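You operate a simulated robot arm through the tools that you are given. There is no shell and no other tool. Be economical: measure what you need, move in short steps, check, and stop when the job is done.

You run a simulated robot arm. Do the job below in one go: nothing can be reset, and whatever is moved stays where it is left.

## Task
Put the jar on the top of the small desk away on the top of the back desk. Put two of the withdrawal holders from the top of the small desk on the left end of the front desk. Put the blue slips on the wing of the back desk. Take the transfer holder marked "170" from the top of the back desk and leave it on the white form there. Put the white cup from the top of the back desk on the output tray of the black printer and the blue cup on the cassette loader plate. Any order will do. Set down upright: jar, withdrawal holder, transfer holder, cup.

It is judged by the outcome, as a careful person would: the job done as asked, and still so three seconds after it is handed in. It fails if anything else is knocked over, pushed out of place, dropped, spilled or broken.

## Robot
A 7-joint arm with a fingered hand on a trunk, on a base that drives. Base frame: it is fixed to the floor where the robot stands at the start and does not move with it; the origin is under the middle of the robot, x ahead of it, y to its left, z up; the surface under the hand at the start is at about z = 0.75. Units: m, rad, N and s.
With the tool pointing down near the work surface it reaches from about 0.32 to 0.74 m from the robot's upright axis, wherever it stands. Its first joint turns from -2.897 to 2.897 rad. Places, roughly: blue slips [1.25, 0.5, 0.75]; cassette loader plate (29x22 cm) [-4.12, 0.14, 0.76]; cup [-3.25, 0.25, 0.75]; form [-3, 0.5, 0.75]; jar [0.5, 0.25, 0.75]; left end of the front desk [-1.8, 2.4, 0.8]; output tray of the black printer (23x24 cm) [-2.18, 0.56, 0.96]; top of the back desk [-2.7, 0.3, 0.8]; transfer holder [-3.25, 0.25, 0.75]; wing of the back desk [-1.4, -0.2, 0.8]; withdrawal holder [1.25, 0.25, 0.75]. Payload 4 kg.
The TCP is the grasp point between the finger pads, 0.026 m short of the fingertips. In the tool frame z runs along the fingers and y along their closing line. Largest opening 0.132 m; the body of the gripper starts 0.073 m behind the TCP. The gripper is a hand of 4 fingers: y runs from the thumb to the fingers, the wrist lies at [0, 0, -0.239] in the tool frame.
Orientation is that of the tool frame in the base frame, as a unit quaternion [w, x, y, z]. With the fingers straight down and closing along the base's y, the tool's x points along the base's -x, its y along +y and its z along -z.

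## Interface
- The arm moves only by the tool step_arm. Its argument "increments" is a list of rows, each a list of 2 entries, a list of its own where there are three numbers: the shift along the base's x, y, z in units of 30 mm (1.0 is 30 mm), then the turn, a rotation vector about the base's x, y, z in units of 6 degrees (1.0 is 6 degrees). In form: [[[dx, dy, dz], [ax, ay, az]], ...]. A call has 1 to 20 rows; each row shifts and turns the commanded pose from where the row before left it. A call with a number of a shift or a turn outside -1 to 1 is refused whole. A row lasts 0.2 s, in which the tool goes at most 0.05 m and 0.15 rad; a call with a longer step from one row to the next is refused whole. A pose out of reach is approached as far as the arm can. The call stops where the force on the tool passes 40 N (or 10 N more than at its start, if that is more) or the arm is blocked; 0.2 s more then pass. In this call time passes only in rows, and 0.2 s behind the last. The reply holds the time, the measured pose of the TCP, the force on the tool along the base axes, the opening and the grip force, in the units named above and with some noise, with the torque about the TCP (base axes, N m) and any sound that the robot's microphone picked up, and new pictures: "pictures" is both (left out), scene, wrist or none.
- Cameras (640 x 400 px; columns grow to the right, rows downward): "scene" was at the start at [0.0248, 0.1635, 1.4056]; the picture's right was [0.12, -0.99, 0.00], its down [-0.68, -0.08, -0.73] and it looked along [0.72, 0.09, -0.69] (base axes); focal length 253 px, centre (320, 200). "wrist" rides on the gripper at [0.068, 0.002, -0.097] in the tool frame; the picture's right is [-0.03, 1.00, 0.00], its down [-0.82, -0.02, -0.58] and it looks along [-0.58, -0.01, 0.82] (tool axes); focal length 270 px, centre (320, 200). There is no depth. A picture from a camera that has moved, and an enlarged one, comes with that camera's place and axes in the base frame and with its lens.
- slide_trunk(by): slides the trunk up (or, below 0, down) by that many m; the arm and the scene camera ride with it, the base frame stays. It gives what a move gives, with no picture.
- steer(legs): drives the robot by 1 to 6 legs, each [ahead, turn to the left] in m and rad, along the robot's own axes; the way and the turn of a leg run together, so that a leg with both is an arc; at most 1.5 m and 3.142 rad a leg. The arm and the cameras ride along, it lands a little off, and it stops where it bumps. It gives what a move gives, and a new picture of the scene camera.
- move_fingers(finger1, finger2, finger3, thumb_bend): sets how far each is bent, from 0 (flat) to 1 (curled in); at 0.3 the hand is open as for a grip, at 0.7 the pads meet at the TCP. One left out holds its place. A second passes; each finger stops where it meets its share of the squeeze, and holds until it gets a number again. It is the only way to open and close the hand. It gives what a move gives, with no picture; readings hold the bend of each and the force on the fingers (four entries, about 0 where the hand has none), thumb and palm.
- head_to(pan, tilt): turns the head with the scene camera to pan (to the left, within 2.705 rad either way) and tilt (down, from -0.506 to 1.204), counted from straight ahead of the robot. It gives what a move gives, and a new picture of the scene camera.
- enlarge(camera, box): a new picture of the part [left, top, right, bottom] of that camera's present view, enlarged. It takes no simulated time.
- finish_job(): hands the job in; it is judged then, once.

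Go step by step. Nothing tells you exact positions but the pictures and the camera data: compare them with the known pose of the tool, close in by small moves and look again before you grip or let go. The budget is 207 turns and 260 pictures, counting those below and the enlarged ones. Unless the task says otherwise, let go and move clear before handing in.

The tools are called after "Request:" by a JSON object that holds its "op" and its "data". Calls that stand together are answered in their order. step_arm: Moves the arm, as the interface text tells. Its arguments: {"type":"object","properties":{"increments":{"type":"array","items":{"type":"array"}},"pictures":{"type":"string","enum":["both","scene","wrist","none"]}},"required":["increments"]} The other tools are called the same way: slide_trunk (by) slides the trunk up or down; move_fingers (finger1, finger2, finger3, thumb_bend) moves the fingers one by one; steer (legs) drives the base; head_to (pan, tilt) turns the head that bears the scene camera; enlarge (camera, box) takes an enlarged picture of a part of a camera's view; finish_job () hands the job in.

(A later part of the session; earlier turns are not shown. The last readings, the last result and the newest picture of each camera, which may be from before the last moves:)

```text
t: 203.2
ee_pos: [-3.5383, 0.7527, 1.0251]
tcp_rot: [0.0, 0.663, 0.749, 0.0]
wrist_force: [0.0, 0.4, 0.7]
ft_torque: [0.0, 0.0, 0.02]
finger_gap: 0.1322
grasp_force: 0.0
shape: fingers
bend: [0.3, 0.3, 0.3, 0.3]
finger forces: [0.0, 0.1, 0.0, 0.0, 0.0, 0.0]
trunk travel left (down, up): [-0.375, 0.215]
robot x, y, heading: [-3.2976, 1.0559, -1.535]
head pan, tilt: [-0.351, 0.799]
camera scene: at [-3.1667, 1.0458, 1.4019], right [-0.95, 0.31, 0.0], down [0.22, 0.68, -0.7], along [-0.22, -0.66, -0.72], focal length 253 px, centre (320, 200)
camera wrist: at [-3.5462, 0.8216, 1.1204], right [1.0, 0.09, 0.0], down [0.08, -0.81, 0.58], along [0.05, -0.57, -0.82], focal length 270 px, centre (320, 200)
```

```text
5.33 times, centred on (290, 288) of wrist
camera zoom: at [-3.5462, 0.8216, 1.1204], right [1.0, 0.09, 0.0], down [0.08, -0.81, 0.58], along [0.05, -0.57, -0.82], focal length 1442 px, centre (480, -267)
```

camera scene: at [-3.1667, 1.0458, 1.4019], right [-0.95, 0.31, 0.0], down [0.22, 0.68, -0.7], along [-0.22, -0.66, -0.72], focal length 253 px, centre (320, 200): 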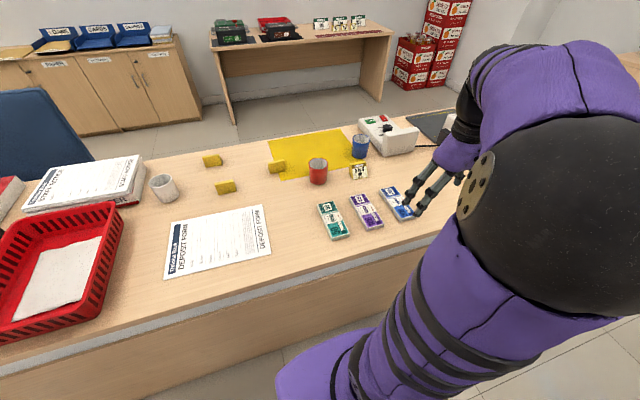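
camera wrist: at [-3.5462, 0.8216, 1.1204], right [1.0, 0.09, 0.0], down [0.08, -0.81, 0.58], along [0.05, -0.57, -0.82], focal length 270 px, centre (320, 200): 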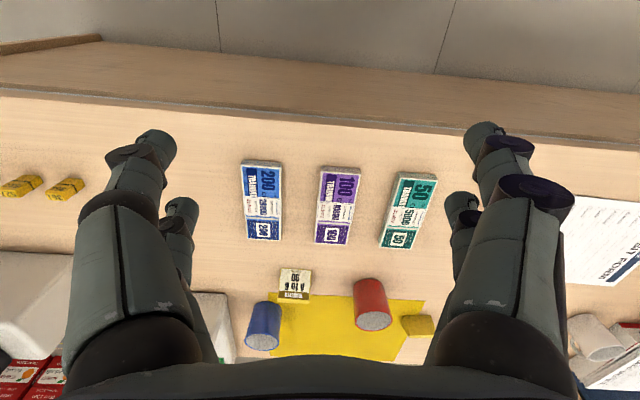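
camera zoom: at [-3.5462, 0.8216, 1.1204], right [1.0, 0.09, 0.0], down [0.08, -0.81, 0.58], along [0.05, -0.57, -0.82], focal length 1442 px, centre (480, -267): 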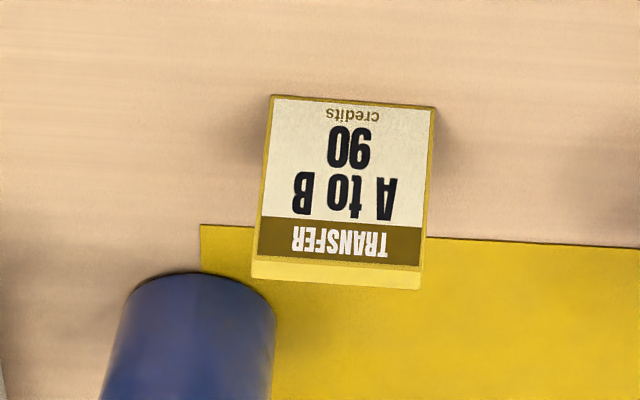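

This one is A to B 90; the other three face the far side, so I must read them from the -y side of the desk. I centre the arm and drive back round the east end.

Request:
{"op": "step_arm", "data": {"increments": [[[1, -0.2, 0], [0, 0, 0]], [[1, -0.2, 0], [0, 0, 0]], [[1, -0.2, 0], [0, 0, 0]], [[1, -0.2, 0], [0, 0, 0]], [[1, -0.2, 0], [0, 0, 0]], [[1, -0.2, 0], [0, 0, 0]], [[1, -0.2, 0], [0, 0, 0]], [[1, -0.2, 0], [0, 0, 0]]], "pictures": "none"}}

Request:
{"op": "steer", "data": {"legs": [[0, 1.59], [1.4, 0], [1.35, 0], [0, -1.62]]}}

```text
t: 205.0
ee_pos: [-3.2972, 0.7055, 1.0256]
tcp_rot: [0.0, 0.664, 0.747, 0.0]
wrist_force: [0.7, -0.7, 0.7]
ft_torque: [0.01, -0.03, -0.01]
finger_gap: 0.1325
grasp_force: 0.0
shape: fingers
bend: [0.3, 0.3, 0.3, 0.3]
finger forces: [0.0, 0.0, 0.0, 0.0, 0.0, 0.1]
trunk travel left (down, up): [-0.375, 0.215]
robot x, y, heading: [-3.2913, 1.0569, -1.537]
head pan, tilt: [-0.351, 0.799]
```

```text
t: 227.0
ee_pos: [-0.5667, 0.954, 1.0259]
tcp_rot: [0.001, 0.655, 0.755, 0.0]
wrist_force: [-0.3, 0.9, -0.7]
ft_torque: [0.0, 0.0, 0.02]
finger_gap: 0.1325
grasp_force: 0.1
shape: fingers
bend: [0.3, 0.3, 0.3, 0.3]
finger forces: [0.1, 0.0, 0.0, 0.0, 0.1, 0.0]
trunk travel left (down, up): [-0.375, 0.215]
robot x, y, heading: [-0.5711, 1.3056, -1.514]
head pan, tilt: [-0.351, 0.799]
camera scene: at [-0.443, 1.2976, 1.402], right [-0.96, 0.29, 0.0], down [0.21, 0.69, -0.7], along [-0.2, -0.67, -0.72], focal length 253 px, centre (320, 200)
```

scene: 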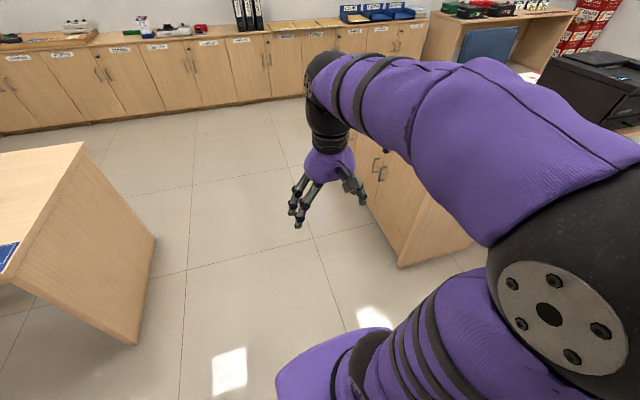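

Request:
{"op": "steer", "data": {"legs": [[0, -0.06], [1.2, 0], [1.12, 0], [0, -1.57], [0.9, 0]]}}

Request:
{"op": "head_to", "data": {"pan": 0.4, "tilt": 0.5}}

```text
t: 247.4
ee_pos: [-1.7793, -1.049, 1.0261]
tcp_rot: [0.0, 0.997, 0.072, 0.0]
wrist_force: [-0.1, -1.0, -0.4]
ft_torque: [-0.01, 0.01, 0.01]
finger_gap: 0.1324
grasp_force: 0.1
shape: fingers
bend: [0.3, 0.3, 0.3, 0.3]
finger forces: [0.0, 0.0, 0.0, 0.0, 0.0, 0.0]
trunk travel left (down, up): [-0.375, 0.215]
robot x, y, heading: [-1.4275, -1.0442, -3.078]
head pan, tilt: [-0.351, 0.799]
camera scene: at [-1.434, -1.1681, 1.402], right [0.29, 0.96, 0.0], down [0.69, -0.2, -0.7], along [-0.67, 0.2, -0.72], focal length 253 px, centre (320, 200)
```

scene: 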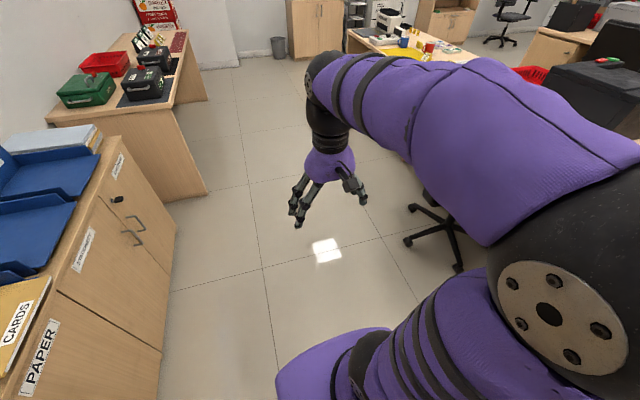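

```text
t: 248.5
ee_pos: [-1.7782, -1.0489, 1.0254]
tcp_rot: [-0.002, 0.997, 0.073, 0.0]
wrist_force: [0.2, -0.1, 0.2]
ft_torque: [0.04, 0.03, 0.01]
finger_gap: 0.1326
grasp_force: 0.1
shape: fingers
bend: [0.3, 0.3, 0.3, 0.3]
finger forces: [0.1, 0.0, 0.0, 0.0, 0.0, 0.0]
trunk travel left (down, up): [-0.375, 0.215]
robot x, y, heading: [-1.4297, -1.0436, -3.086]
head pan, tilt: [0.4, 0.499]
camera scene: at [-1.4382, -1.2315, 1.4279], right [-0.44, 0.9, 0.0], down [0.43, 0.21, -0.88], along [-0.79, -0.39, -0.48], focal length 253 px, centre (320, 200)
```

scene: 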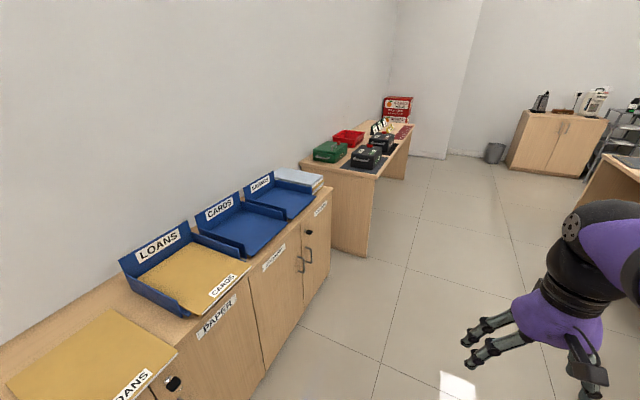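

Clear floor lies between the chair and cabinets. I continue west and turn to face the desk.

Request:
{"op": "steer", "data": {"legs": [[0, -0.15], [1.4, 0], [0.3, 0], [0, -1.47]]}}

Request:
{"op": "head_to", "data": {"pan": 0.1, "tilt": 0.6}}

```text
t: 261.8
ee_pos: [-3.1147, -0.5508, 1.0253]
tcp_rot: [0.0, 0.739, -0.673, 0.0]
wrist_force: [-1.4, -0.8, -0.1]
ft_torque: [0.0, 0.02, 0.01]
finger_gap: 0.1326
grasp_force: 0.1
shape: fingers
bend: [0.3, 0.3, 0.3, 0.3]
finger forces: [0.0, 0.1, 0.0, 0.1, 0.1, 0.0]
trunk travel left (down, up): [-0.375, 0.215]
robot x, y, heading: [-3.1261, -0.9036, 1.583]
head pan, tilt: [0.4, 0.499]
camera scene: at [-3.3116, -0.8795, 1.4279], right [0.92, 0.4, 0.0], down [0.19, -0.44, -0.88], along [-0.35, 0.81, -0.48], focal length 253 px, centre (320, 200)
```

scene: 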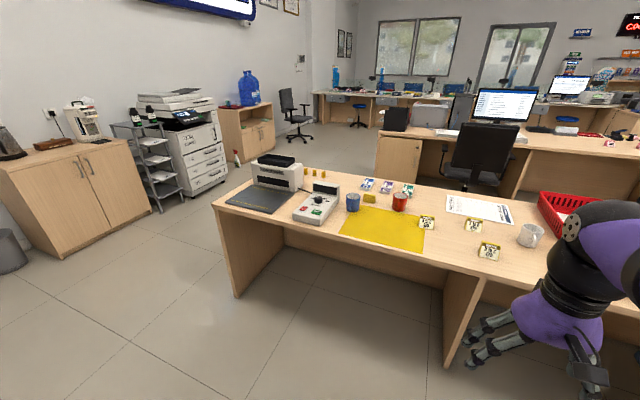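

```text
t: 262.6
ee_pos: [-3.1137, -0.5523, 1.0263]
tcp_rot: [0.0, 0.739, -0.673, 0.0]
wrist_force: [-0.2, 1.1, 0.4]
ft_torque: [-0.01, -0.01, 0.0]
finger_gap: 0.1325
grasp_force: 0.1
shape: fingers
bend: [0.3, 0.3, 0.3, 0.3]
finger forces: [0.0, 0.1, 0.0, 0.0, 0.1, 0.1]
trunk travel left (down, up): [-0.375, 0.215]
robot x, y, heading: [-3.1247, -0.9023, 1.585]
head pan, tilt: [0.099, 0.6]
camera scene: at [-3.2851, -0.8751, 1.4189], right [0.99, 0.11, 0.0], down [0.06, -0.56, -0.83], along [-0.09, 0.82, -0.56], focal length 253 px, centre (320, 200)
```

scene: 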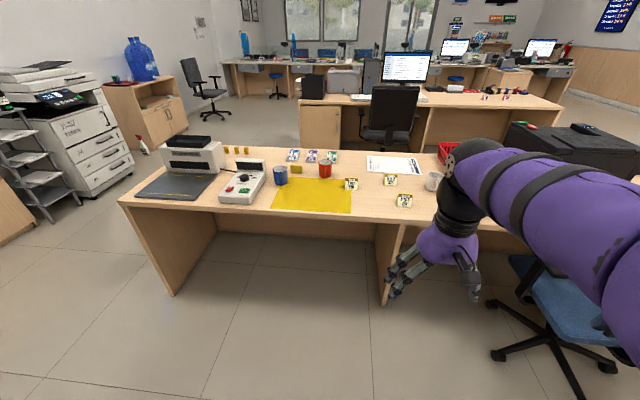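

Request:
{"op": "enlarge", "data": {"camera": "scene", "box": [330, 160, 430, 222]}}

Request:
{"op": "enlarge", "data": {"camera": "scene", "box": [120, 120, 340, 220]}}

```text
6.40 times, centred on (380, 191) of scene
camera zoom: at [-3.2851, -0.8751, 1.4189], right [0.99, 0.11, 0.0], down [0.06, -0.56, -0.83], along [-0.09, 0.82, -0.56], focal length 1620 px, centre (-64, 258)
```

zoom: 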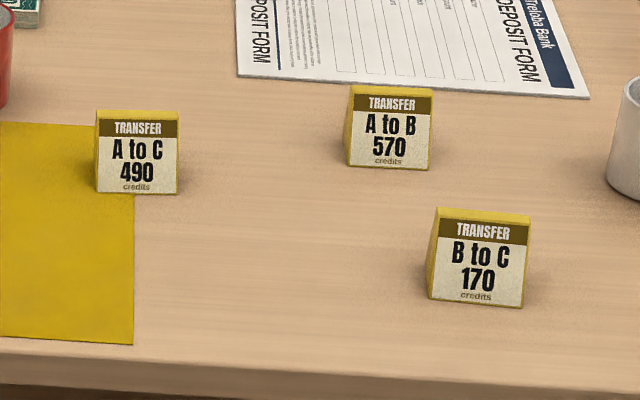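

```text
2.91 times, centred on (230, 170) of scene
camera zoom: at [-3.2851, -0.8751, 1.4189], right [0.99, 0.11, 0.0], down [0.06, -0.56, -0.83], along [-0.09, 0.82, -0.56], focal length 737 px, centre (582, 287)
```

zoom: 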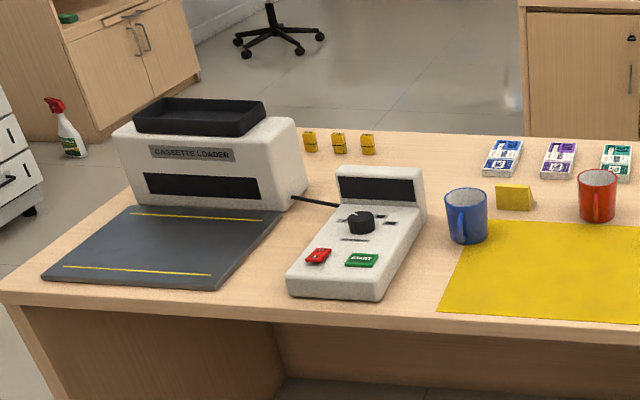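

170 ("B to C 170") is the nearest holder, about [-3.007, 0.11]; the grey plate belongs to the cassette loader on the left. I drive up to the desk with the arm held high.

Request:
{"op": "steer", "data": {"legs": [[0.4, 0], [0.23, 0]]}}

Request:
{"op": "head_to", "data": {"pan": 0.0, "tilt": 0.9}}

```text
t: 266.4
ee_pos: [-3.1178, 0.0755, 1.0249]
tcp_rot: [-0.001, 0.737, -0.676, 0.0]
wrist_force: [0.7, 0.3, -0.3]
ft_torque: [0.05, 0.03, 0.03]
finger_gap: 0.1328
grasp_force: 0.1
shape: fingers
bend: [0.3, 0.3, 0.3, 0.3]
finger forces: [0.1, 0.0, 0.1, 0.0, 0.0, 0.0]
trunk travel left (down, up): [-0.375, 0.215]
robot x, y, heading: [-3.1357, -0.2746, 1.582]
head pan, tilt: [0.099, 0.6]
camera scene: at [-3.2901, -0.2469, 1.4188], right [0.99, 0.1, 0.0], down [0.06, -0.56, -0.82], along [-0.09, 0.82, -0.57], focal length 253 px, centre (320, 200)
```

scene: 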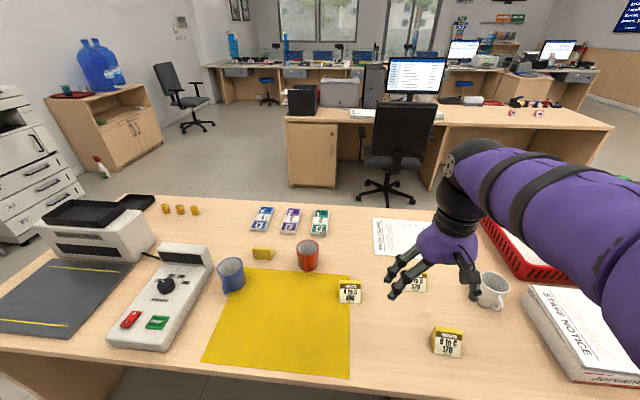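

```text
t: 267.2
ee_pos: [-3.1172, 0.0749, 1.0252]
tcp_rot: [0.0, 0.737, -0.676, -0.001]
wrist_force: [-0.5, 0.2, 0.3]
ft_torque: [0.03, 0.03, 0.03]
finger_gap: 0.1325
grasp_force: 0.0
shape: fingers
bend: [0.3, 0.3, 0.3, 0.3]
finger forces: [0.0, 0.0, 0.0, 0.0, 0.1, 0.0]
trunk travel left (down, up): [-0.375, 0.215]
robot x, y, heading: [-3.1332, -0.2751, 1.579]
head pan, tilt: [0.0, 0.901]
camera scene: at [-3.2813, -0.2592, 1.3941], right [1.0, 0.0, 0.0], down [0.0, -0.78, -0.62], along [0.0, 0.62, -0.78], focal length 253 px, centre (320, 200)
```

scene: 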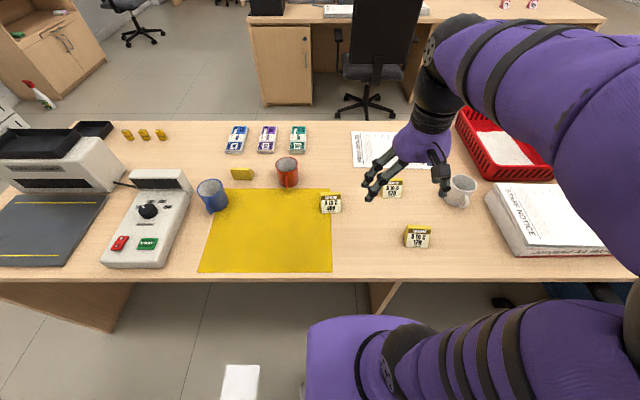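

Request:
{"op": "step_arm", "data": {"increments": [[[1, 0.3, 0], [0, 0, 0]], [[1, 0.3, 0], [0, 0, 0]], [[1, 0.3, 0], [0, 0, 0]], [[0.7, 0.3, 0], [0, 0, 0]], [[0, 0, -1], [0, 0, 0]], [[0, 0, -1], [0, 0, 0]]], "pictures": "wrist"}}

```text
t: 268.6
ee_pos: [-3.007, 0.1113, 0.9652]
tcp_rot: [0.0, 0.737, -0.675, 0.0]
wrist_force: [-0.3, -1.4, -1.2]
ft_torque: [-0.02, -0.01, -0.03]
finger_gap: 0.1324
grasp_force: 0.1
shape: fingers
bend: [0.3, 0.3, 0.3, 0.3]
finger forces: [0.0, 0.0, 0.0, 0.0, 0.1, 0.0]
trunk travel left (down, up): [-0.375, 0.215]
robot x, y, heading: [-3.1296, -0.2741, 1.574]
head pan, tilt: [0.0, 0.901]
camera wrist: at [-3.0048, 0.0447, 1.0593], right [-1.0, -0.06, 0.0], down [-0.05, 0.81, 0.58], along [-0.04, 0.58, -0.82], focal length 270 px, centre (320, 200)
```

wrist: 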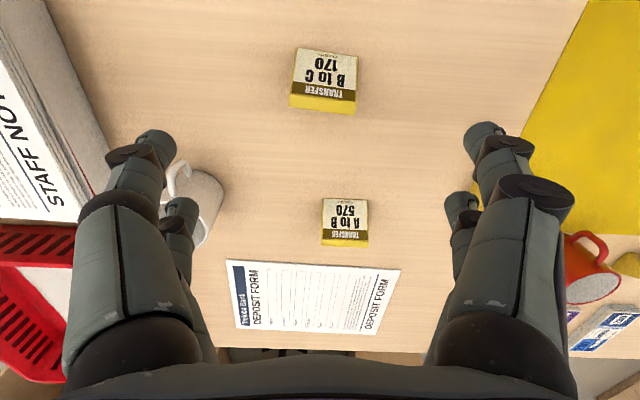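

170's front edge is at y 0.081, ridge at 0.11; I align the hand and descend to look just above.

Request:
{"op": "step_arm", "data": {"increments": [[[-0.2, -0.1, -1], [0, 0, -0.86]], [[0, 0, -1], [0, 0, 0]], [[0, 0, -1], [0, 0, 0]], [[0, 0, -1], [0, 0, 0]]], "pictures": "wrist"}}

```text
t: 269.6
ee_pos: [-3.0101, 0.1086, 0.842]
tcp_rot: [0.001, -0.706, 0.708, 0.0]
wrist_force: [0.8, -0.2, 0.6]
ft_torque: [-0.01, -0.01, -0.01]
finger_gap: 0.1326
grasp_force: 0.0
shape: fingers
bend: [0.3, 0.3, 0.3, 0.3]
finger forces: [0.1, 0.0, 0.0, 0.0, 0.1, 0.1]
trunk travel left (down, up): [-0.375, 0.215]
robot x, y, heading: [-3.1332, -0.2719, 1.573]
head pan, tilt: [0.0, 0.901]
camera wrist: at [-3.0142, 0.0407, 0.9383], right [-1.0, 0.03, 0.0], down [0.02, 0.82, 0.58], along [0.02, 0.58, -0.82], focal length 270 px, centre (320, 200)
```

wrist: 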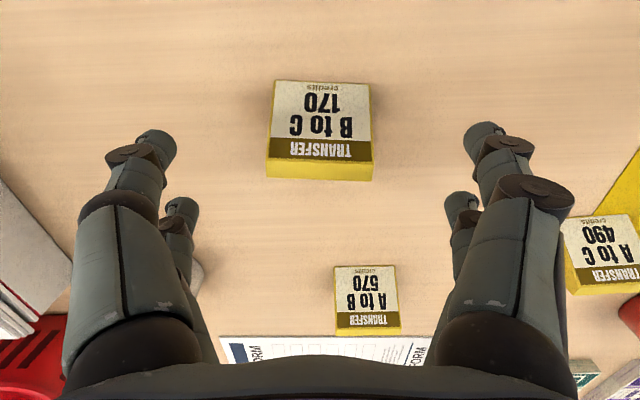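

Request:
{"op": "step_arm", "data": {"increments": [[[0, 0.05, -0.9], [0, 0, 0]], [[0, 0.05, -0.9], [0, 0, 0]]], "pictures": "none"}}

Request:
{"op": "move_fingers", "data": {"finger1": 0.7, "finger2": 0.7, "finger3": 0.7, "thumb_bend": 0.7}}

Request:
{"op": "step_arm", "data": {"increments": [[[0, 0, 1], [0, 0, 0]], [[0, 0, 1], [0, 0, 0]], [[0, 0, 1], [0, 0, 0]], [[0, 0, 1], [0, 0, 0]], [[0, 0, 1], [0, 0, 0]]], "pictures": "wrist"}}

```text
t: 270.2
ee_pos: [-3.0112, 0.1115, 0.7895]
tcp_rot: [0.0, -0.707, 0.707, 0.001]
wrist_force: [-1.3, 0.2, 0.1]
ft_torque: [0.05, -0.01, -0.04]
finger_gap: 0.1325
grasp_force: 0.0
shape: fingers
bend: [0.3, 0.3, 0.3, 0.3]
finger forces: [0.0, 0.0, 0.1, 0.1, 0.0, 0.0]
trunk travel left (down, up): [-0.375, 0.215]
robot x, y, heading: [-3.1312, -0.2769, 1.576]
head pan, tilt: [0.0, 0.901]
```

```text
t: 271.2
ee_pos: [-3.0115, 0.1119, 0.7888]
tcp_rot: [0.0, -0.707, 0.707, 0.0]
wrist_force: [0.4, -0.8, 0.1]
ft_torque: [-0.01, 0.0, -0.01]
finger_gap: 0.0592
grasp_force: 20.9
shape: fingers
bend: [0.51, 0.57, 0.69, 0.59]
finger forces: [10.9, 10.3, 0.9, 0.0, 20.1, 0.1]
trunk travel left (down, up): [-0.375, 0.215]
robot x, y, heading: [-3.1306, -0.2742, 1.577]
head pan, tilt: [0.0, 0.901]
```

```text
t: 272.4
ee_pos: [-3.0121, 0.1108, 0.9422]
tcp_rot: [0.0, -0.707, 0.707, 0.0]
wrist_force: [1.2, 0.4, -0.1]
ft_torque: [-0.03, 0.02, -0.03]
finger_gap: 0.0592
grasp_force: 21.2
shape: fingers
bend: [0.51, 0.57, 0.69, 0.59]
finger forces: [11.0, 10.6, 0.9, 0.1, 19.9, 0.0]
trunk travel left (down, up): [-0.375, 0.215]
robot x, y, heading: [-3.1304, -0.2759, 1.575]
head pan, tilt: [0.0, 0.901]
camera wrist: at [-3.0153, 0.0433, 1.0369], right [-1.0, 0.03, 0.0], down [0.02, 0.82, 0.58], along [0.02, 0.58, -0.82], focal length 270 px, centre (320, 200)
```

wrist: 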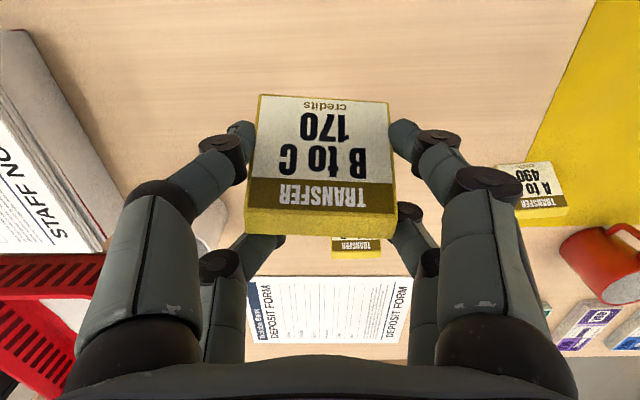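

170 is held. I lift above the others and carry it to the form, stopping above it.

Request:
{"op": "step_arm", "data": {"increments": [[[0, 0, 1], [0, 0, 0]], [[0, 0, 1], [0, 0, 0]], [[0, 1, 0], [0, 0, 0]], [[0, 1, 0], [0, 0, 0]], [[0, 1, 0], [0, 0, 0]], [[0, 1, 0], [0, 0, 0]], [[0, 1, 0], [0, 0, 0]], [[0, 1, 0], [0, 0, 0]], [[0, 1, 0], [0, 0, 0]], [[0, 1, 0], [0, 0, 0]], [[0, 1, 0], [0, 0, 0]], [[0, 1, 0], [0, 0, 0]], [[0, 0.8, 0], [0, 0, 0]], [[0, 0.8, 0], [0, 0, 0]], [[0, 0, -1], [0, 0, 0]], [[0, 0, -1], [0, 0, 0]], [[0, 0, -1], [0, 0, 0]]], "pictures": "both"}}

```text
t: 276.0
ee_pos: [-3.0189, 0.4108, 0.9031]
tcp_rot: [0.0, -0.707, 0.708, 0.0]
wrist_force: [1.0, -0.7, -2.0]
ft_torque: [-0.01, 0.01, 0.02]
finger_gap: 0.0592
grasp_force: 21.5
shape: fingers
bend: [0.51, 0.57, 0.69, 0.59]
finger forces: [10.9, 11.4, 0.8, 0.1, 19.9, 0.1]
out of reach, approached as far as the arm can: row 12, 13, 14
trunk travel left (down, up): [-0.375, 0.215]
robot x, y, heading: [-3.131, -0.278, 1.577]
head pan, tilt: [0.0, 0.901]
camera scene: at [-3.2812, -0.2591, 1.3941], right [1.0, 0.0, 0.0], down [0.0, -0.78, -0.62], along [0.0, 0.62, -0.78], focal length 253 px, centre (320, 200)
camera wrist: at [-3.0227, 0.3428, 0.9985], right [-1.0, 0.03, 0.0], down [0.02, 0.82, 0.58], along [0.02, 0.58, -0.82], focal length 270 px, centre (320, 200)
```

scene: 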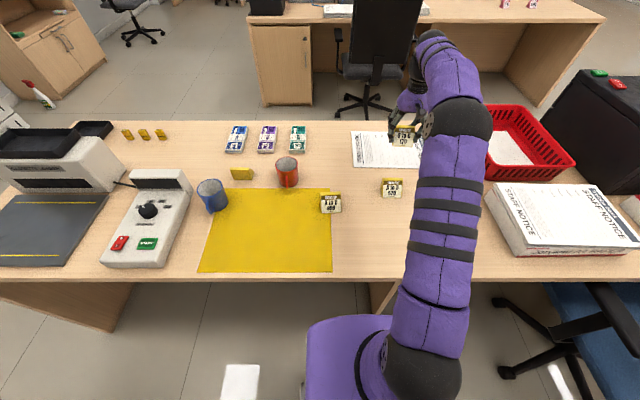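
wrist: 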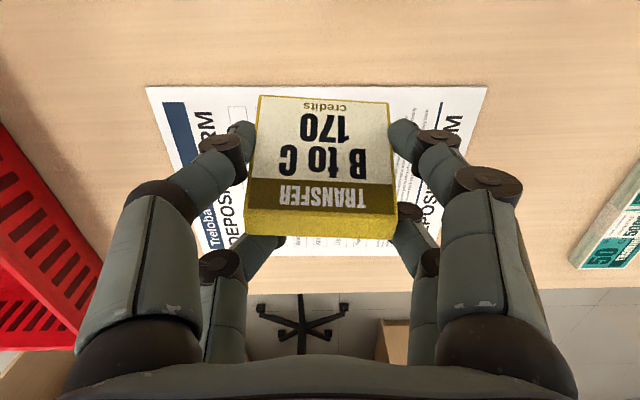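

The hand is over the form's near edge (form y 0.40–0.60). I go lower and reach about 5 cm further.

Request:
{"op": "step_arm", "data": {"increments": [[[0, 0, -1], [0, 0, 0]], [[0, 0.5, -0.8], [0, 0, 0]], [[0, 0.6, 0], [0, 0, 0]], [[0, 0.6, 0], [0, 0, 0]]], "pictures": "both"}}

```text
t: 277.0
ee_pos: [-3.0212, 0.4604, 0.8487]
tcp_rot: [-0.001, -0.706, 0.708, 0.0]
wrist_force: [0.1, -1.2, 0.3]
ft_torque: [-0.02, -0.01, -0.01]
finger_gap: 0.0592
grasp_force: 21.3
shape: fingers
bend: [0.51, 0.57, 0.69, 0.59]
finger forces: [11.0, 11.7, 0.8, 0.0, 20.0, 0.1]
trunk travel left (down, up): [-0.375, 0.215]
robot x, y, heading: [-3.1282, -0.2736, 1.572]
head pan, tilt: [0.0, 0.901]
camera scene: at [-3.2812, -0.2591, 1.394], right [1.0, 0.0, 0.0], down [0.0, -0.78, -0.62], along [0.0, 0.62, -0.78], focal length 253 px, centre (320, 200)
camera wrist: at [-3.0238, 0.3934, 0.9435], right [-1.0, 0.03, 0.0], down [0.02, 0.82, 0.58], along [0.02, 0.58, -0.82], focal length 270 px, centre (320, 200)
```

scene: 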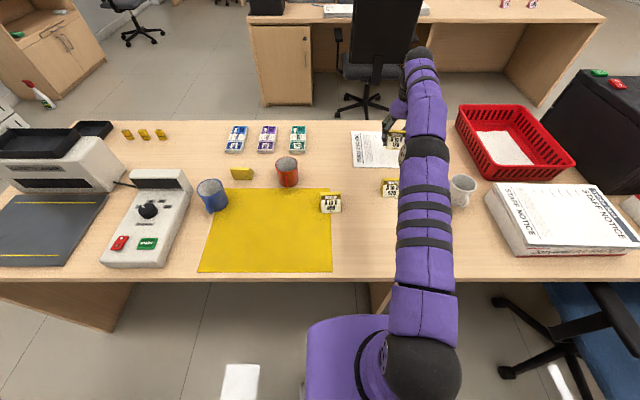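
wrist: 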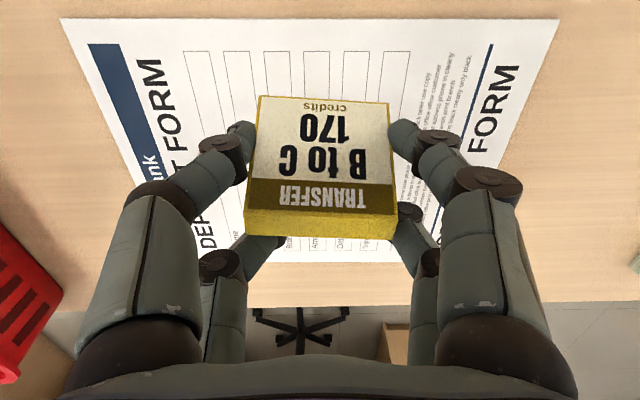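

Over the form. Lower to contact.

Request:
{"op": "step_arm", "data": {"increments": [[[0, 0, -1], [0, 0, 0]], [[0, 0, -0.7], [0, 0, 0]], [[0, 0, -0.2], [0, 0, 0]], [[0, 0, -0.1], [0, 0, 0]], [[0, 0, 0], [0, 0, 0]]], "pictures": "wrist"}}

```text
t: 278.2
ee_pos: [-3.0215, 0.4615, 0.7908]
tcp_rot: [0.001, -0.707, 0.708, 0.001]
wrist_force: [0.9, 0.7, 10.5]
ft_torque: [-0.05, 0.29, -0.01]
finger_gap: 0.0589
grasp_force: 22.2
shape: fingers
bend: [0.51, 0.57, 0.69, 0.59]
finger forces: [10.9, 12.7, 1.2, 0.1, 20.5, 0.0]
trunk travel left (down, up): [-0.375, 0.215]
robot x, y, heading: [-3.1291, -0.2756, 1.574]
head pan, tilt: [0.0, 0.901]
camera wrist: at [-3.0233, 0.3931, 0.886], right [-1.0, 0.03, 0.0], down [0.02, 0.81, 0.58], along [0.02, 0.58, -0.81], focal length 270 px, centre (320, 200)
```

wrist: 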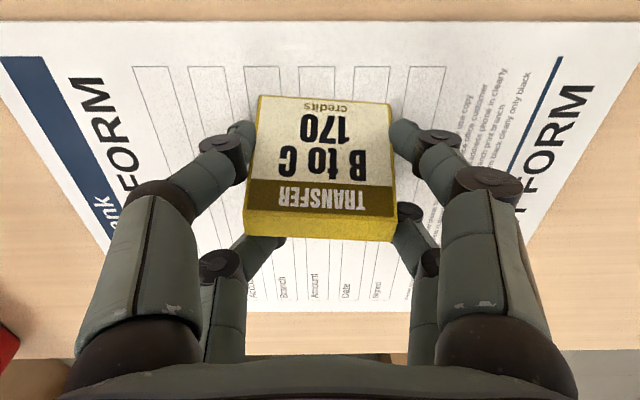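

Request:
{"op": "step_arm", "data": {"increments": [[[0, 0, -0.05], [0, 0, 0]], [[0, 0, 0], [0, 0, 0]]], "pictures": "none"}}

Request:
{"op": "move_fingers", "data": {"finger1": 0.3, "finger2": 0.3, "finger3": 0.3, "thumb_bend": 0.3}}

Request:
{"op": "step_arm", "data": {"increments": [[[0, 0, 1], [0, 0, 0]], [[0, 0, 1], [0, 0, 0]], [[0, 0, 1], [0, 0, 0]], [[0, -0.5, 1], [0, 0, 0]], [[0, -1, 1], [0, 0, 0]], [[0, -1, 1], [0, 0, 0]], [[0, -1, 1], [0, 0, 0]], [[0, -1, 1], [0, 0, 0]], [[0, -1, 0], [0, 0, 0]], [[0, -1, 0], [0, 0, 0]], [[0, -1, 0], [0, 0, 0]], [[0, -1, 0], [0, 0, 0]], [[0, -1, 0], [0, 0, 0]], [[0, -1, 0], [0, 0, 0]]], "pictures": "both"}}

```text
t: 278.8
ee_pos: [-3.0204, 0.4607, 0.7908]
tcp_rot: [0.001, -0.706, 0.708, 0.001]
wrist_force: [0.4, 3.2, 18.9]
ft_torque: [-0.08, 0.21, -0.02]
finger_gap: 0.059
grasp_force: 24.3
shape: fingers
bend: [0.51, 0.56, 0.7, 0.6]
finger forces: [11.3, 13.6, 1.5, 0.0, 21.3, 0.1]
trunk travel left (down, up): [-0.375, 0.215]
robot x, y, heading: [-3.1276, -0.2767, 1.579]
head pan, tilt: [0.0, 0.901]
```

```text
t: 279.8
ee_pos: [-3.0188, 0.4595, 0.7881]
tcp_rot: [0.0, -0.706, 0.708, 0.0]
wrist_force: [0.6, 0.7, -0.5]
ft_torque: [0.02, 0.03, -0.01]
finger_gap: 0.1323
grasp_force: 0.1
shape: fingers
bend: [0.3, 0.3, 0.3, 0.3]
finger forces: [0.0, 0.0, 0.0, 0.0, 0.1, 0.0]
trunk travel left (down, up): [-0.375, 0.215]
robot x, y, heading: [-3.1294, -0.277, 1.576]
head pan, tilt: [0.0, 0.901]
```

```text
t: 282.8
ee_pos: [-3.02, 0.1396, 1.0266]
tcp_rot: [0.0, -0.706, 0.708, 0.0]
wrist_force: [0.0, -1.5, -1.0]
ft_torque: [-0.01, 0.04, 0.01]
finger_gap: 0.1324
grasp_force: 0.1
shape: fingers
bend: [0.3, 0.3, 0.3, 0.3]
finger forces: [0.0, 0.0, 0.0, 0.0, 0.0, 0.0]
out of reach, approached as far as the arm can: row 3
trunk travel left (down, up): [-0.375, 0.215]
robot x, y, heading: [-3.1305, -0.2752, 1.573]
head pan, tilt: [0.0, 0.901]
camera scene: at [-3.2813, -0.2591, 1.3941], right [1.0, 0.0, 0.0], down [0.0, -0.78, -0.62], along [0.0, 0.62, -0.78], focal length 253 px, centre (320, 200)
camera wrist: at [-3.0228, 0.072, 1.122], right [-1.0, 0.03, 0.0], down [0.02, 0.82, 0.58], along [0.02, 0.58, -0.82], focal length 270 px, centre (320, 200)
```

scene: 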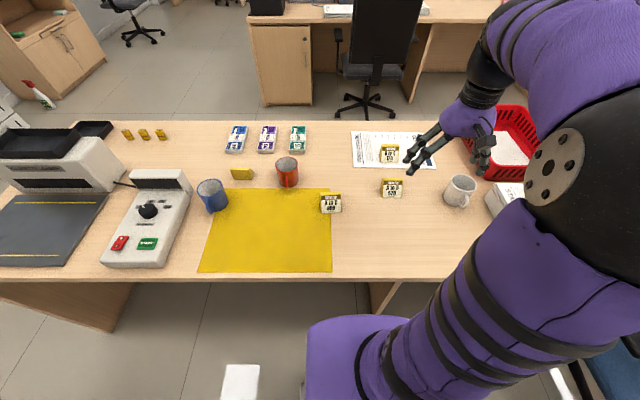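
wrist: 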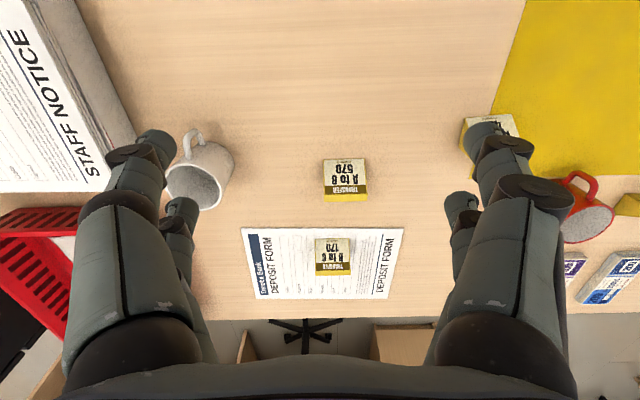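

170 stands on the form. Now I shift the robot west to reach both the blue cup ([-3.61, 0.22]) and the cassette loader plate.

Request:
{"op": "steer", "data": {"legs": [[-0.63, 0], [0, 1.57], [0.72, 0], [0, -1.57], [0.6, 0]]}}

```text
t: 301.4
ee_pos: [-3.7538, 0.1088, 1.0269]
tcp_rot: [-0.001, 0.71, -0.704, 0.001]
wrist_force: [-0.3, -0.2, 0.0]
ft_torque: [0.01, -0.02, 0.01]
finger_gap: 0.1325
grasp_force: 0.1
shape: fingers
bend: [0.3, 0.3, 0.3, 0.3]
finger forces: [0.0, 0.1, 0.0, 0.0, 0.1, 0.1]
trunk travel left (down, up): [-0.375, 0.215]
robot x, y, heading: [-3.8639, -0.3071, 1.587]
head pan, tilt: [0.0, 0.901]
camera scene: at [-4.0119, -0.2932, 1.394], right [1.0, 0.02, 0.0], down [0.01, -0.78, -0.62], along [-0.01, 0.62, -0.78], focal length 253 px, centre (320, 200)
```

scene: 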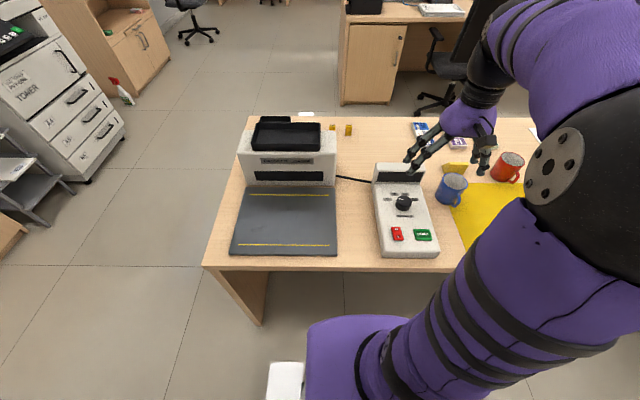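

Request:
{"op": "step_arm", "data": {"increments": [[[1, 0.8, 0], [0, 0, 0]], [[1, 0.8, 0], [0, 0, 0]], [[1, 0.8, 0], [0, 0, 0]], [[1, 0.8, 0], [0, 0, 0]], [[0.6, 0.6, -0.5], [0, 0, 0]]], "pictures": "both"}}

Request:
{"op": "enlarge", "data": {"camera": "scene", "box": [400, 130, 540, 230]}}

```text
t: 302.6
ee_pos: [-3.614, 0.2211, 1.0121]
tcp_rot: [0.0, 0.71, -0.705, 0.0]
wrist_force: [0.7, 1.1, 0.3]
ft_torque: [0.02, 0.02, -0.02]
finger_gap: 0.1326
grasp_force: 0.0
shape: fingers
bend: [0.3, 0.3, 0.3, 0.3]
finger forces: [0.0, 0.0, 0.1, 0.0, 0.1, 0.0]
trunk travel left (down, up): [-0.375, 0.215]
robot x, y, heading: [-3.8607, -0.3074, 1.583]
head pan, tilt: [0.0, 0.901]
camera scene: at [-4.0119, -0.2931, 1.394], right [1.0, 0.02, 0.0], down [0.01, -0.78, -0.62], along [-0.01, 0.62, -0.78], focal length 253 px, centre (320, 200)
camera wrist: at [-3.6167, 0.1547, 1.107], right [-1.0, 0.02, 0.0], down [0.01, 0.82, 0.58], along [0.01, 0.58, -0.82], focal length 270 px, centre (320, 200)
```

scene: 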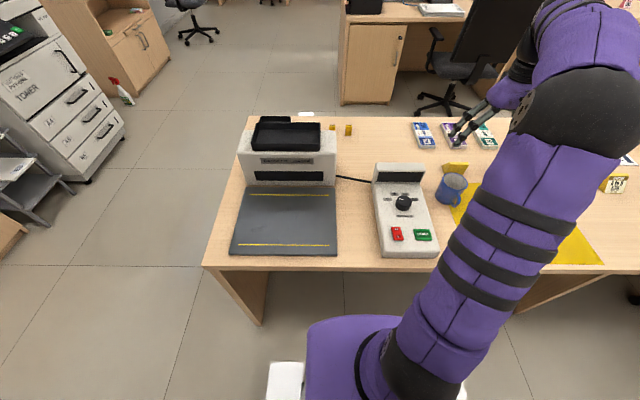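
wrist: 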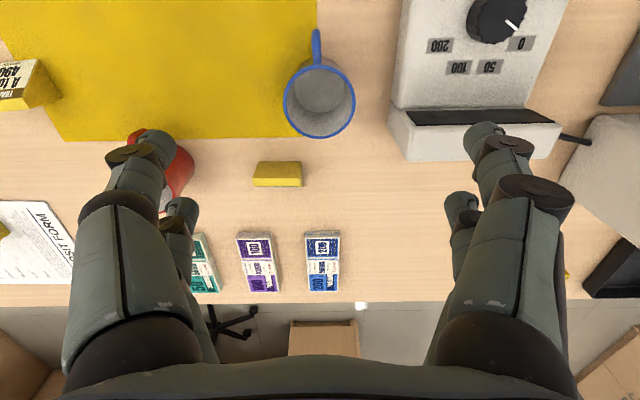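

```text
4.00 times, centred on (470, 180) of scene
camera zoom: at [-4.0119, -0.2931, 1.394], right [1.0, 0.02, 0.0], down [0.01, -0.78, -0.62], along [-0.01, 0.62, -0.78], focal length 1013 px, centre (-280, 280)
```

zoom: 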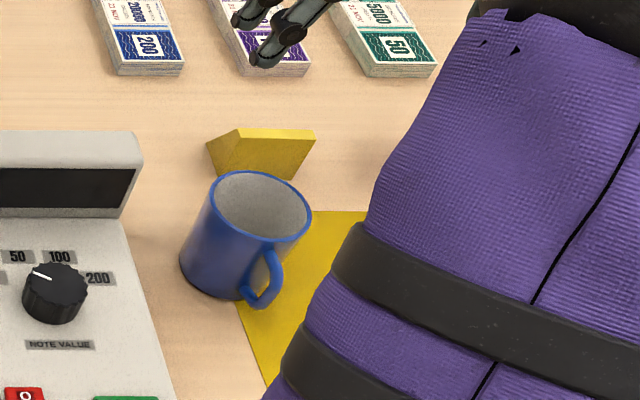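

The cup centre is [-3.614, 0.225], handle toward me; the note counter is close on its left. I narrow the hand, turn it about 25° so the fingers miss the counter and the handle, and come down a little.

Request:
{"op": "move_fingers", "data": {"finger1": 0.42, "finger2": 0.42, "finger3": 0.42, "thumb_bend": 0.42}}

Request:
{"op": "step_arm", "data": {"increments": [[[0, 0.13, 0], [0, 0, 0.8]], [[0, 0, 0], [0, 0, 0.9]], [[0, 0, 0], [0, 0, 0.9]], [[0, 0, -1], [0, 0, 0.9]], [[0, 0, -1], [0, 0, 0.7]], [[0, 0, -0.5], [0, 0, 0]]], "pictures": "wrist"}}

```text
t: 303.6
ee_pos: [-3.6139, 0.2227, 1.0114]
tcp_rot: [-0.001, 0.71, -0.704, 0.0]
wrist_force: [-0.8, -0.2, 0.2]
ft_torque: [0.0, -0.04, 0.0]
finger_gap: 0.0939
grasp_force: 0.1
shape: fingers
bend: [0.42, 0.42, 0.42, 0.42]
finger forces: [0.0, 0.0, 0.0, 0.0, 0.0, 0.1]
trunk travel left (down, up): [-0.375, 0.215]
robot x, y, heading: [-3.8618, -0.3084, 1.587]
head pan, tilt: [0.0, 0.901]
```

```text
t: 305.0
ee_pos: [-3.6143, 0.2262, 0.9363]
tcp_rot: [0.001, 0.847, -0.532, 0.0]
wrist_force: [0.5, 0.6, 0.3]
ft_torque: [-0.02, -0.02, -0.01]
finger_gap: 0.0935
grasp_force: 0.1
shape: fingers
bend: [0.42, 0.42, 0.42, 0.42]
finger forces: [0.1, 0.1, 0.0, 0.0, 0.1, 0.0]
trunk travel left (down, up): [-0.375, 0.215]
robot x, y, heading: [-3.8619, -0.3072, 1.588]
head pan, tilt: [0.0, 0.901]
camera wrist: at [-3.5879, 0.1648, 1.0311], right [-0.91, -0.41, 0.0], down [-0.34, 0.74, 0.58], along [-0.24, 0.53, -0.82], focal length 270 px, centre (320, 200)
```

wrist: 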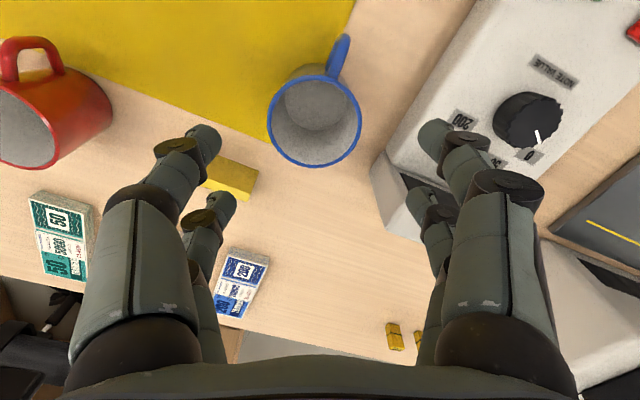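

Two views put the rim near z 0.818 and the centre at [-3.6135, 0.232]. I nudge and descend to just above the rim to check clearances.

Request:
{"op": "step_arm", "data": {"increments": [[[0.03, 0.2, -1], [0, 0, 0]], [[0, 0, -1], [0, 0, 0]], [[0, 0, -0.5], [0, 0, 0]]], "pictures": "both"}}

Request:
{"op": "enlarge", "data": {"camera": "scene", "box": [360, 120, 500, 220]}}

```text
t: 305.8
ee_pos: [-3.6156, 0.2342, 0.8616]
tcp_rot: [-0.001, 0.846, -0.534, 0.0]
wrist_force: [0.3, 0.4, 0.1]
ft_torque: [0.01, -0.04, 0.03]
finger_gap: 0.0935
grasp_force: 0.1
shape: fingers
bend: [0.42, 0.42, 0.42, 0.42]
finger forces: [0.0, 0.1, 0.0, 0.1, 0.0, 0.0]
trunk travel left (down, up): [-0.375, 0.215]
robot x, y, heading: [-3.8635, -0.3086, 1.584]
head pan, tilt: [0.0, 0.901]
camera scene: at [-4.0118, -0.293, 1.3941], right [1.0, 0.02, 0.0], down [0.01, -0.78, -0.62], along [-0.01, 0.62, -0.78], focal length 253 px, centre (320, 200)
camera wrist: at [-3.5881, 0.1715, 0.957], right [-0.91, -0.41, 0.0], down [-0.33, 0.74, 0.58], along [-0.24, 0.53, -0.82], focal length 270 px, centre (320, 200)
```

scene: 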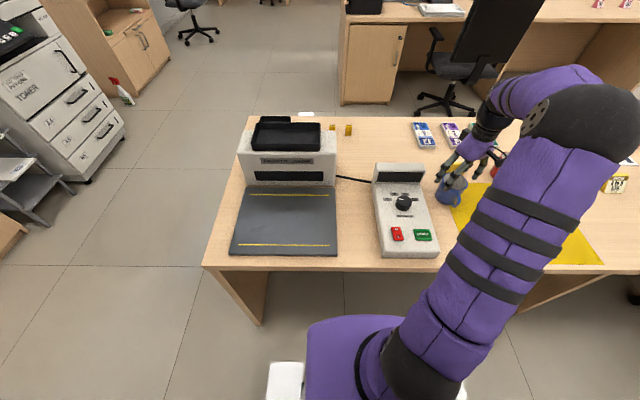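
wrist: 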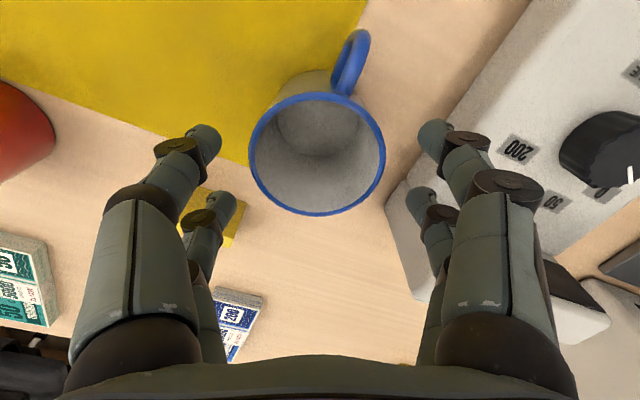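

```text
4.00 times, centred on (430, 170) of scene
camera zoom: at [-4.0118, -0.293, 1.3941], right [1.0, 0.02, 0.0], down [0.01, -0.78, -0.62], along [-0.01, 0.62, -0.78], focal length 1013 px, centre (-120, 320)
```

zoom: 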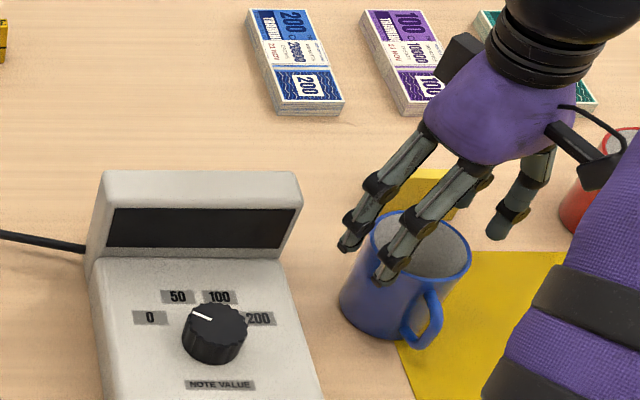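

Request:
{"op": "step_arm", "data": {"increments": [[[0.06, -0.09, -0.7], [0, 0, 0]], [[0, 0, -0.7], [0, 0, 0]], [[0, 0, -0.8], [0, 0, 0]]], "pictures": "wrist"}}

```text
t: 306.6
ee_pos: [-3.6123, 0.2302, 0.7954]
tcp_rot: [0.0, 0.847, -0.532, -0.001]
wrist_force: [0.1, -1.5, 1.2]
ft_torque: [-0.01, 0.01, 0.01]
finger_gap: 0.0935
grasp_force: 0.0
shape: fingers
bend: [0.42, 0.42, 0.42, 0.42]
finger forces: [0.0, 0.0, 0.1, 0.1, 0.1, 0.0]
trunk travel left (down, up): [-0.375, 0.215]
robot x, y, heading: [-3.8613, -0.3052, 1.591]
head pan, tilt: [0.0, 0.901]
camera wrist: at [-3.5857, 0.1689, 0.891], right [-0.91, -0.41, 0.0], down [-0.33, 0.74, 0.58], along [-0.24, 0.53, -0.82], focal length 270 px, centre (320, 200)
```

wrist: 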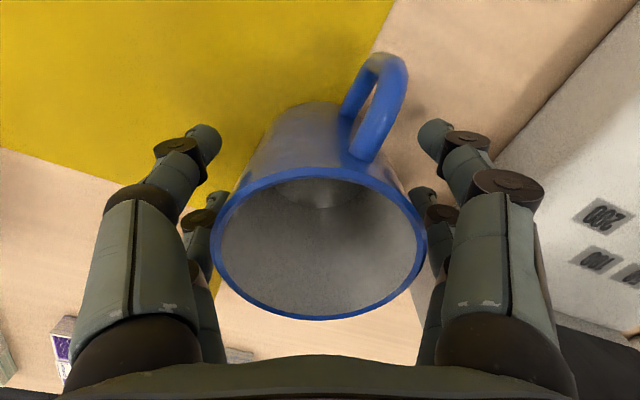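

The front right finger is close to the handle; I turn the hand back about 10° before closing.

Request:
{"op": "step_arm", "data": {"increments": [[[0, 0, 0], [0, 0, -0.9]], [[0, 0, 0], [0, 0, -0.9]]], "pictures": "wrist"}}

```text
t: 307.2
ee_pos: [-3.6126, 0.23, 0.7952]
tcp_rot: [0.0, 0.792, -0.61, 0.001]
wrist_force: [0.2, -0.4, 0.3]
ft_torque: [-0.01, -0.01, -0.01]
finger_gap: 0.0938
grasp_force: 0.0
shape: fingers
bend: [0.42, 0.42, 0.42, 0.42]
finger forces: [0.1, 0.1, 0.0, 0.0, 0.1, 0.0]
trunk travel left (down, up): [-0.375, 0.215]
robot x, y, heading: [-3.8608, -0.3054, 1.587]
head pan, tilt: [0.0, 0.901]
camera wrist: at [-3.5983, 0.1643, 0.8913], right [-0.97, -0.23, 0.0], down [-0.19, 0.79, 0.58], along [-0.13, 0.56, -0.82], focal length 270 px, centre (320, 200)
```

wrist: 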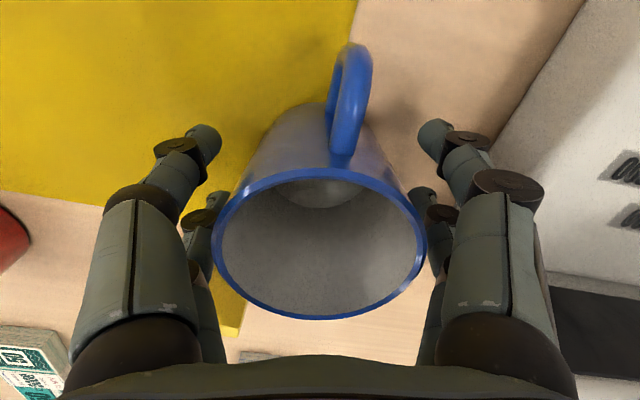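

Request:
{"op": "move_fingers", "data": {"finger1": 0.7, "finger2": 0.7, "finger3": 0.7, "thumb_bend": 0.7}}

Request:
{"op": "step_arm", "data": {"increments": [[[0, 0, 1], [0, 0, 0]], [[0, 0, 1], [0, 0, 0]], [[0, 0, 1], [0, 0, 0]], [[0, 0, 1], [0, 0, 0]], [[0, 0, 1], [0, 0, 0]], [[0, 0, 1], [0, 0, 0]]], "pictures": "both"}}

```text
t: 308.2
ee_pos: [-3.6119, 0.23, 0.7948]
tcp_rot: [0.001, 0.793, -0.61, 0.0]
wrist_force: [1.0, 0.7, 0.8]
ft_torque: [0.02, 0.01, 0.0]
finger_gap: 0.0486
grasp_force: 22.2
shape: fingers
bend: [0.53, 0.52, 0.54, 0.62]
finger forces: [11.5, 11.7, 8.4, 0.1, 12.9, 0.1]
trunk travel left (down, up): [-0.375, 0.215]
robot x, y, heading: [-3.8599, -0.3043, 1.59]
head pan, tilt: [0.0, 0.901]
```

```text
t: 309.6
ee_pos: [-3.6147, 0.231, 0.975]
tcp_rot: [0.0, 0.793, -0.61, -0.001]
wrist_force: [-0.3, -0.6, -1.4]
ft_torque: [0.02, -0.01, 0.03]
finger_gap: 0.0485
grasp_force: 22.7
shape: fingers
bend: [0.53, 0.52, 0.54, 0.62]
finger forces: [11.4, 11.7, 8.5, 0.0, 12.7, 0.0]
trunk travel left (down, up): [-0.375, 0.215]
robot x, y, heading: [-3.8623, -0.3084, 1.588]
head pan, tilt: [0.0, 0.901]
camera scene: at [-4.0117, -0.2929, 1.394], right [1.0, 0.02, 0.0], down [0.01, -0.78, -0.62], along [-0.01, 0.62, -0.78], focal length 253 px, centre (320, 200)
camera wrist: at [-3.6, 0.1654, 1.07], right [-0.97, -0.23, 0.0], down [-0.19, 0.79, 0.58], along [-0.13, 0.56, -0.82], focal length 270 px, centre (320, 200)
```

scene: 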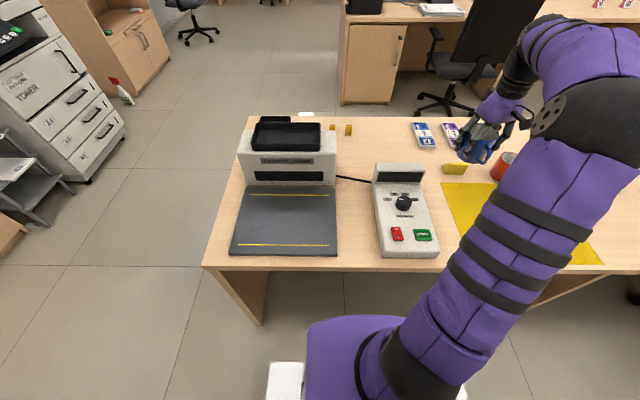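
wrist: 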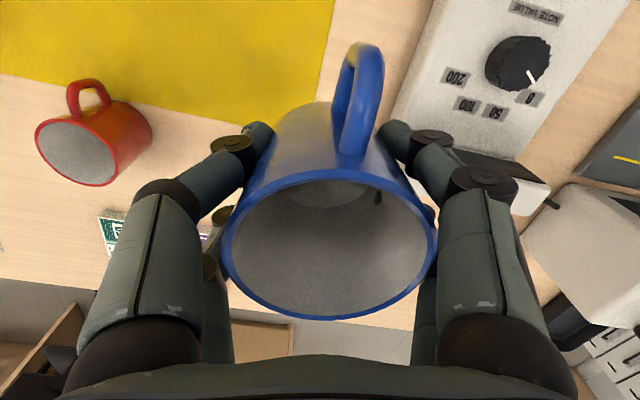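

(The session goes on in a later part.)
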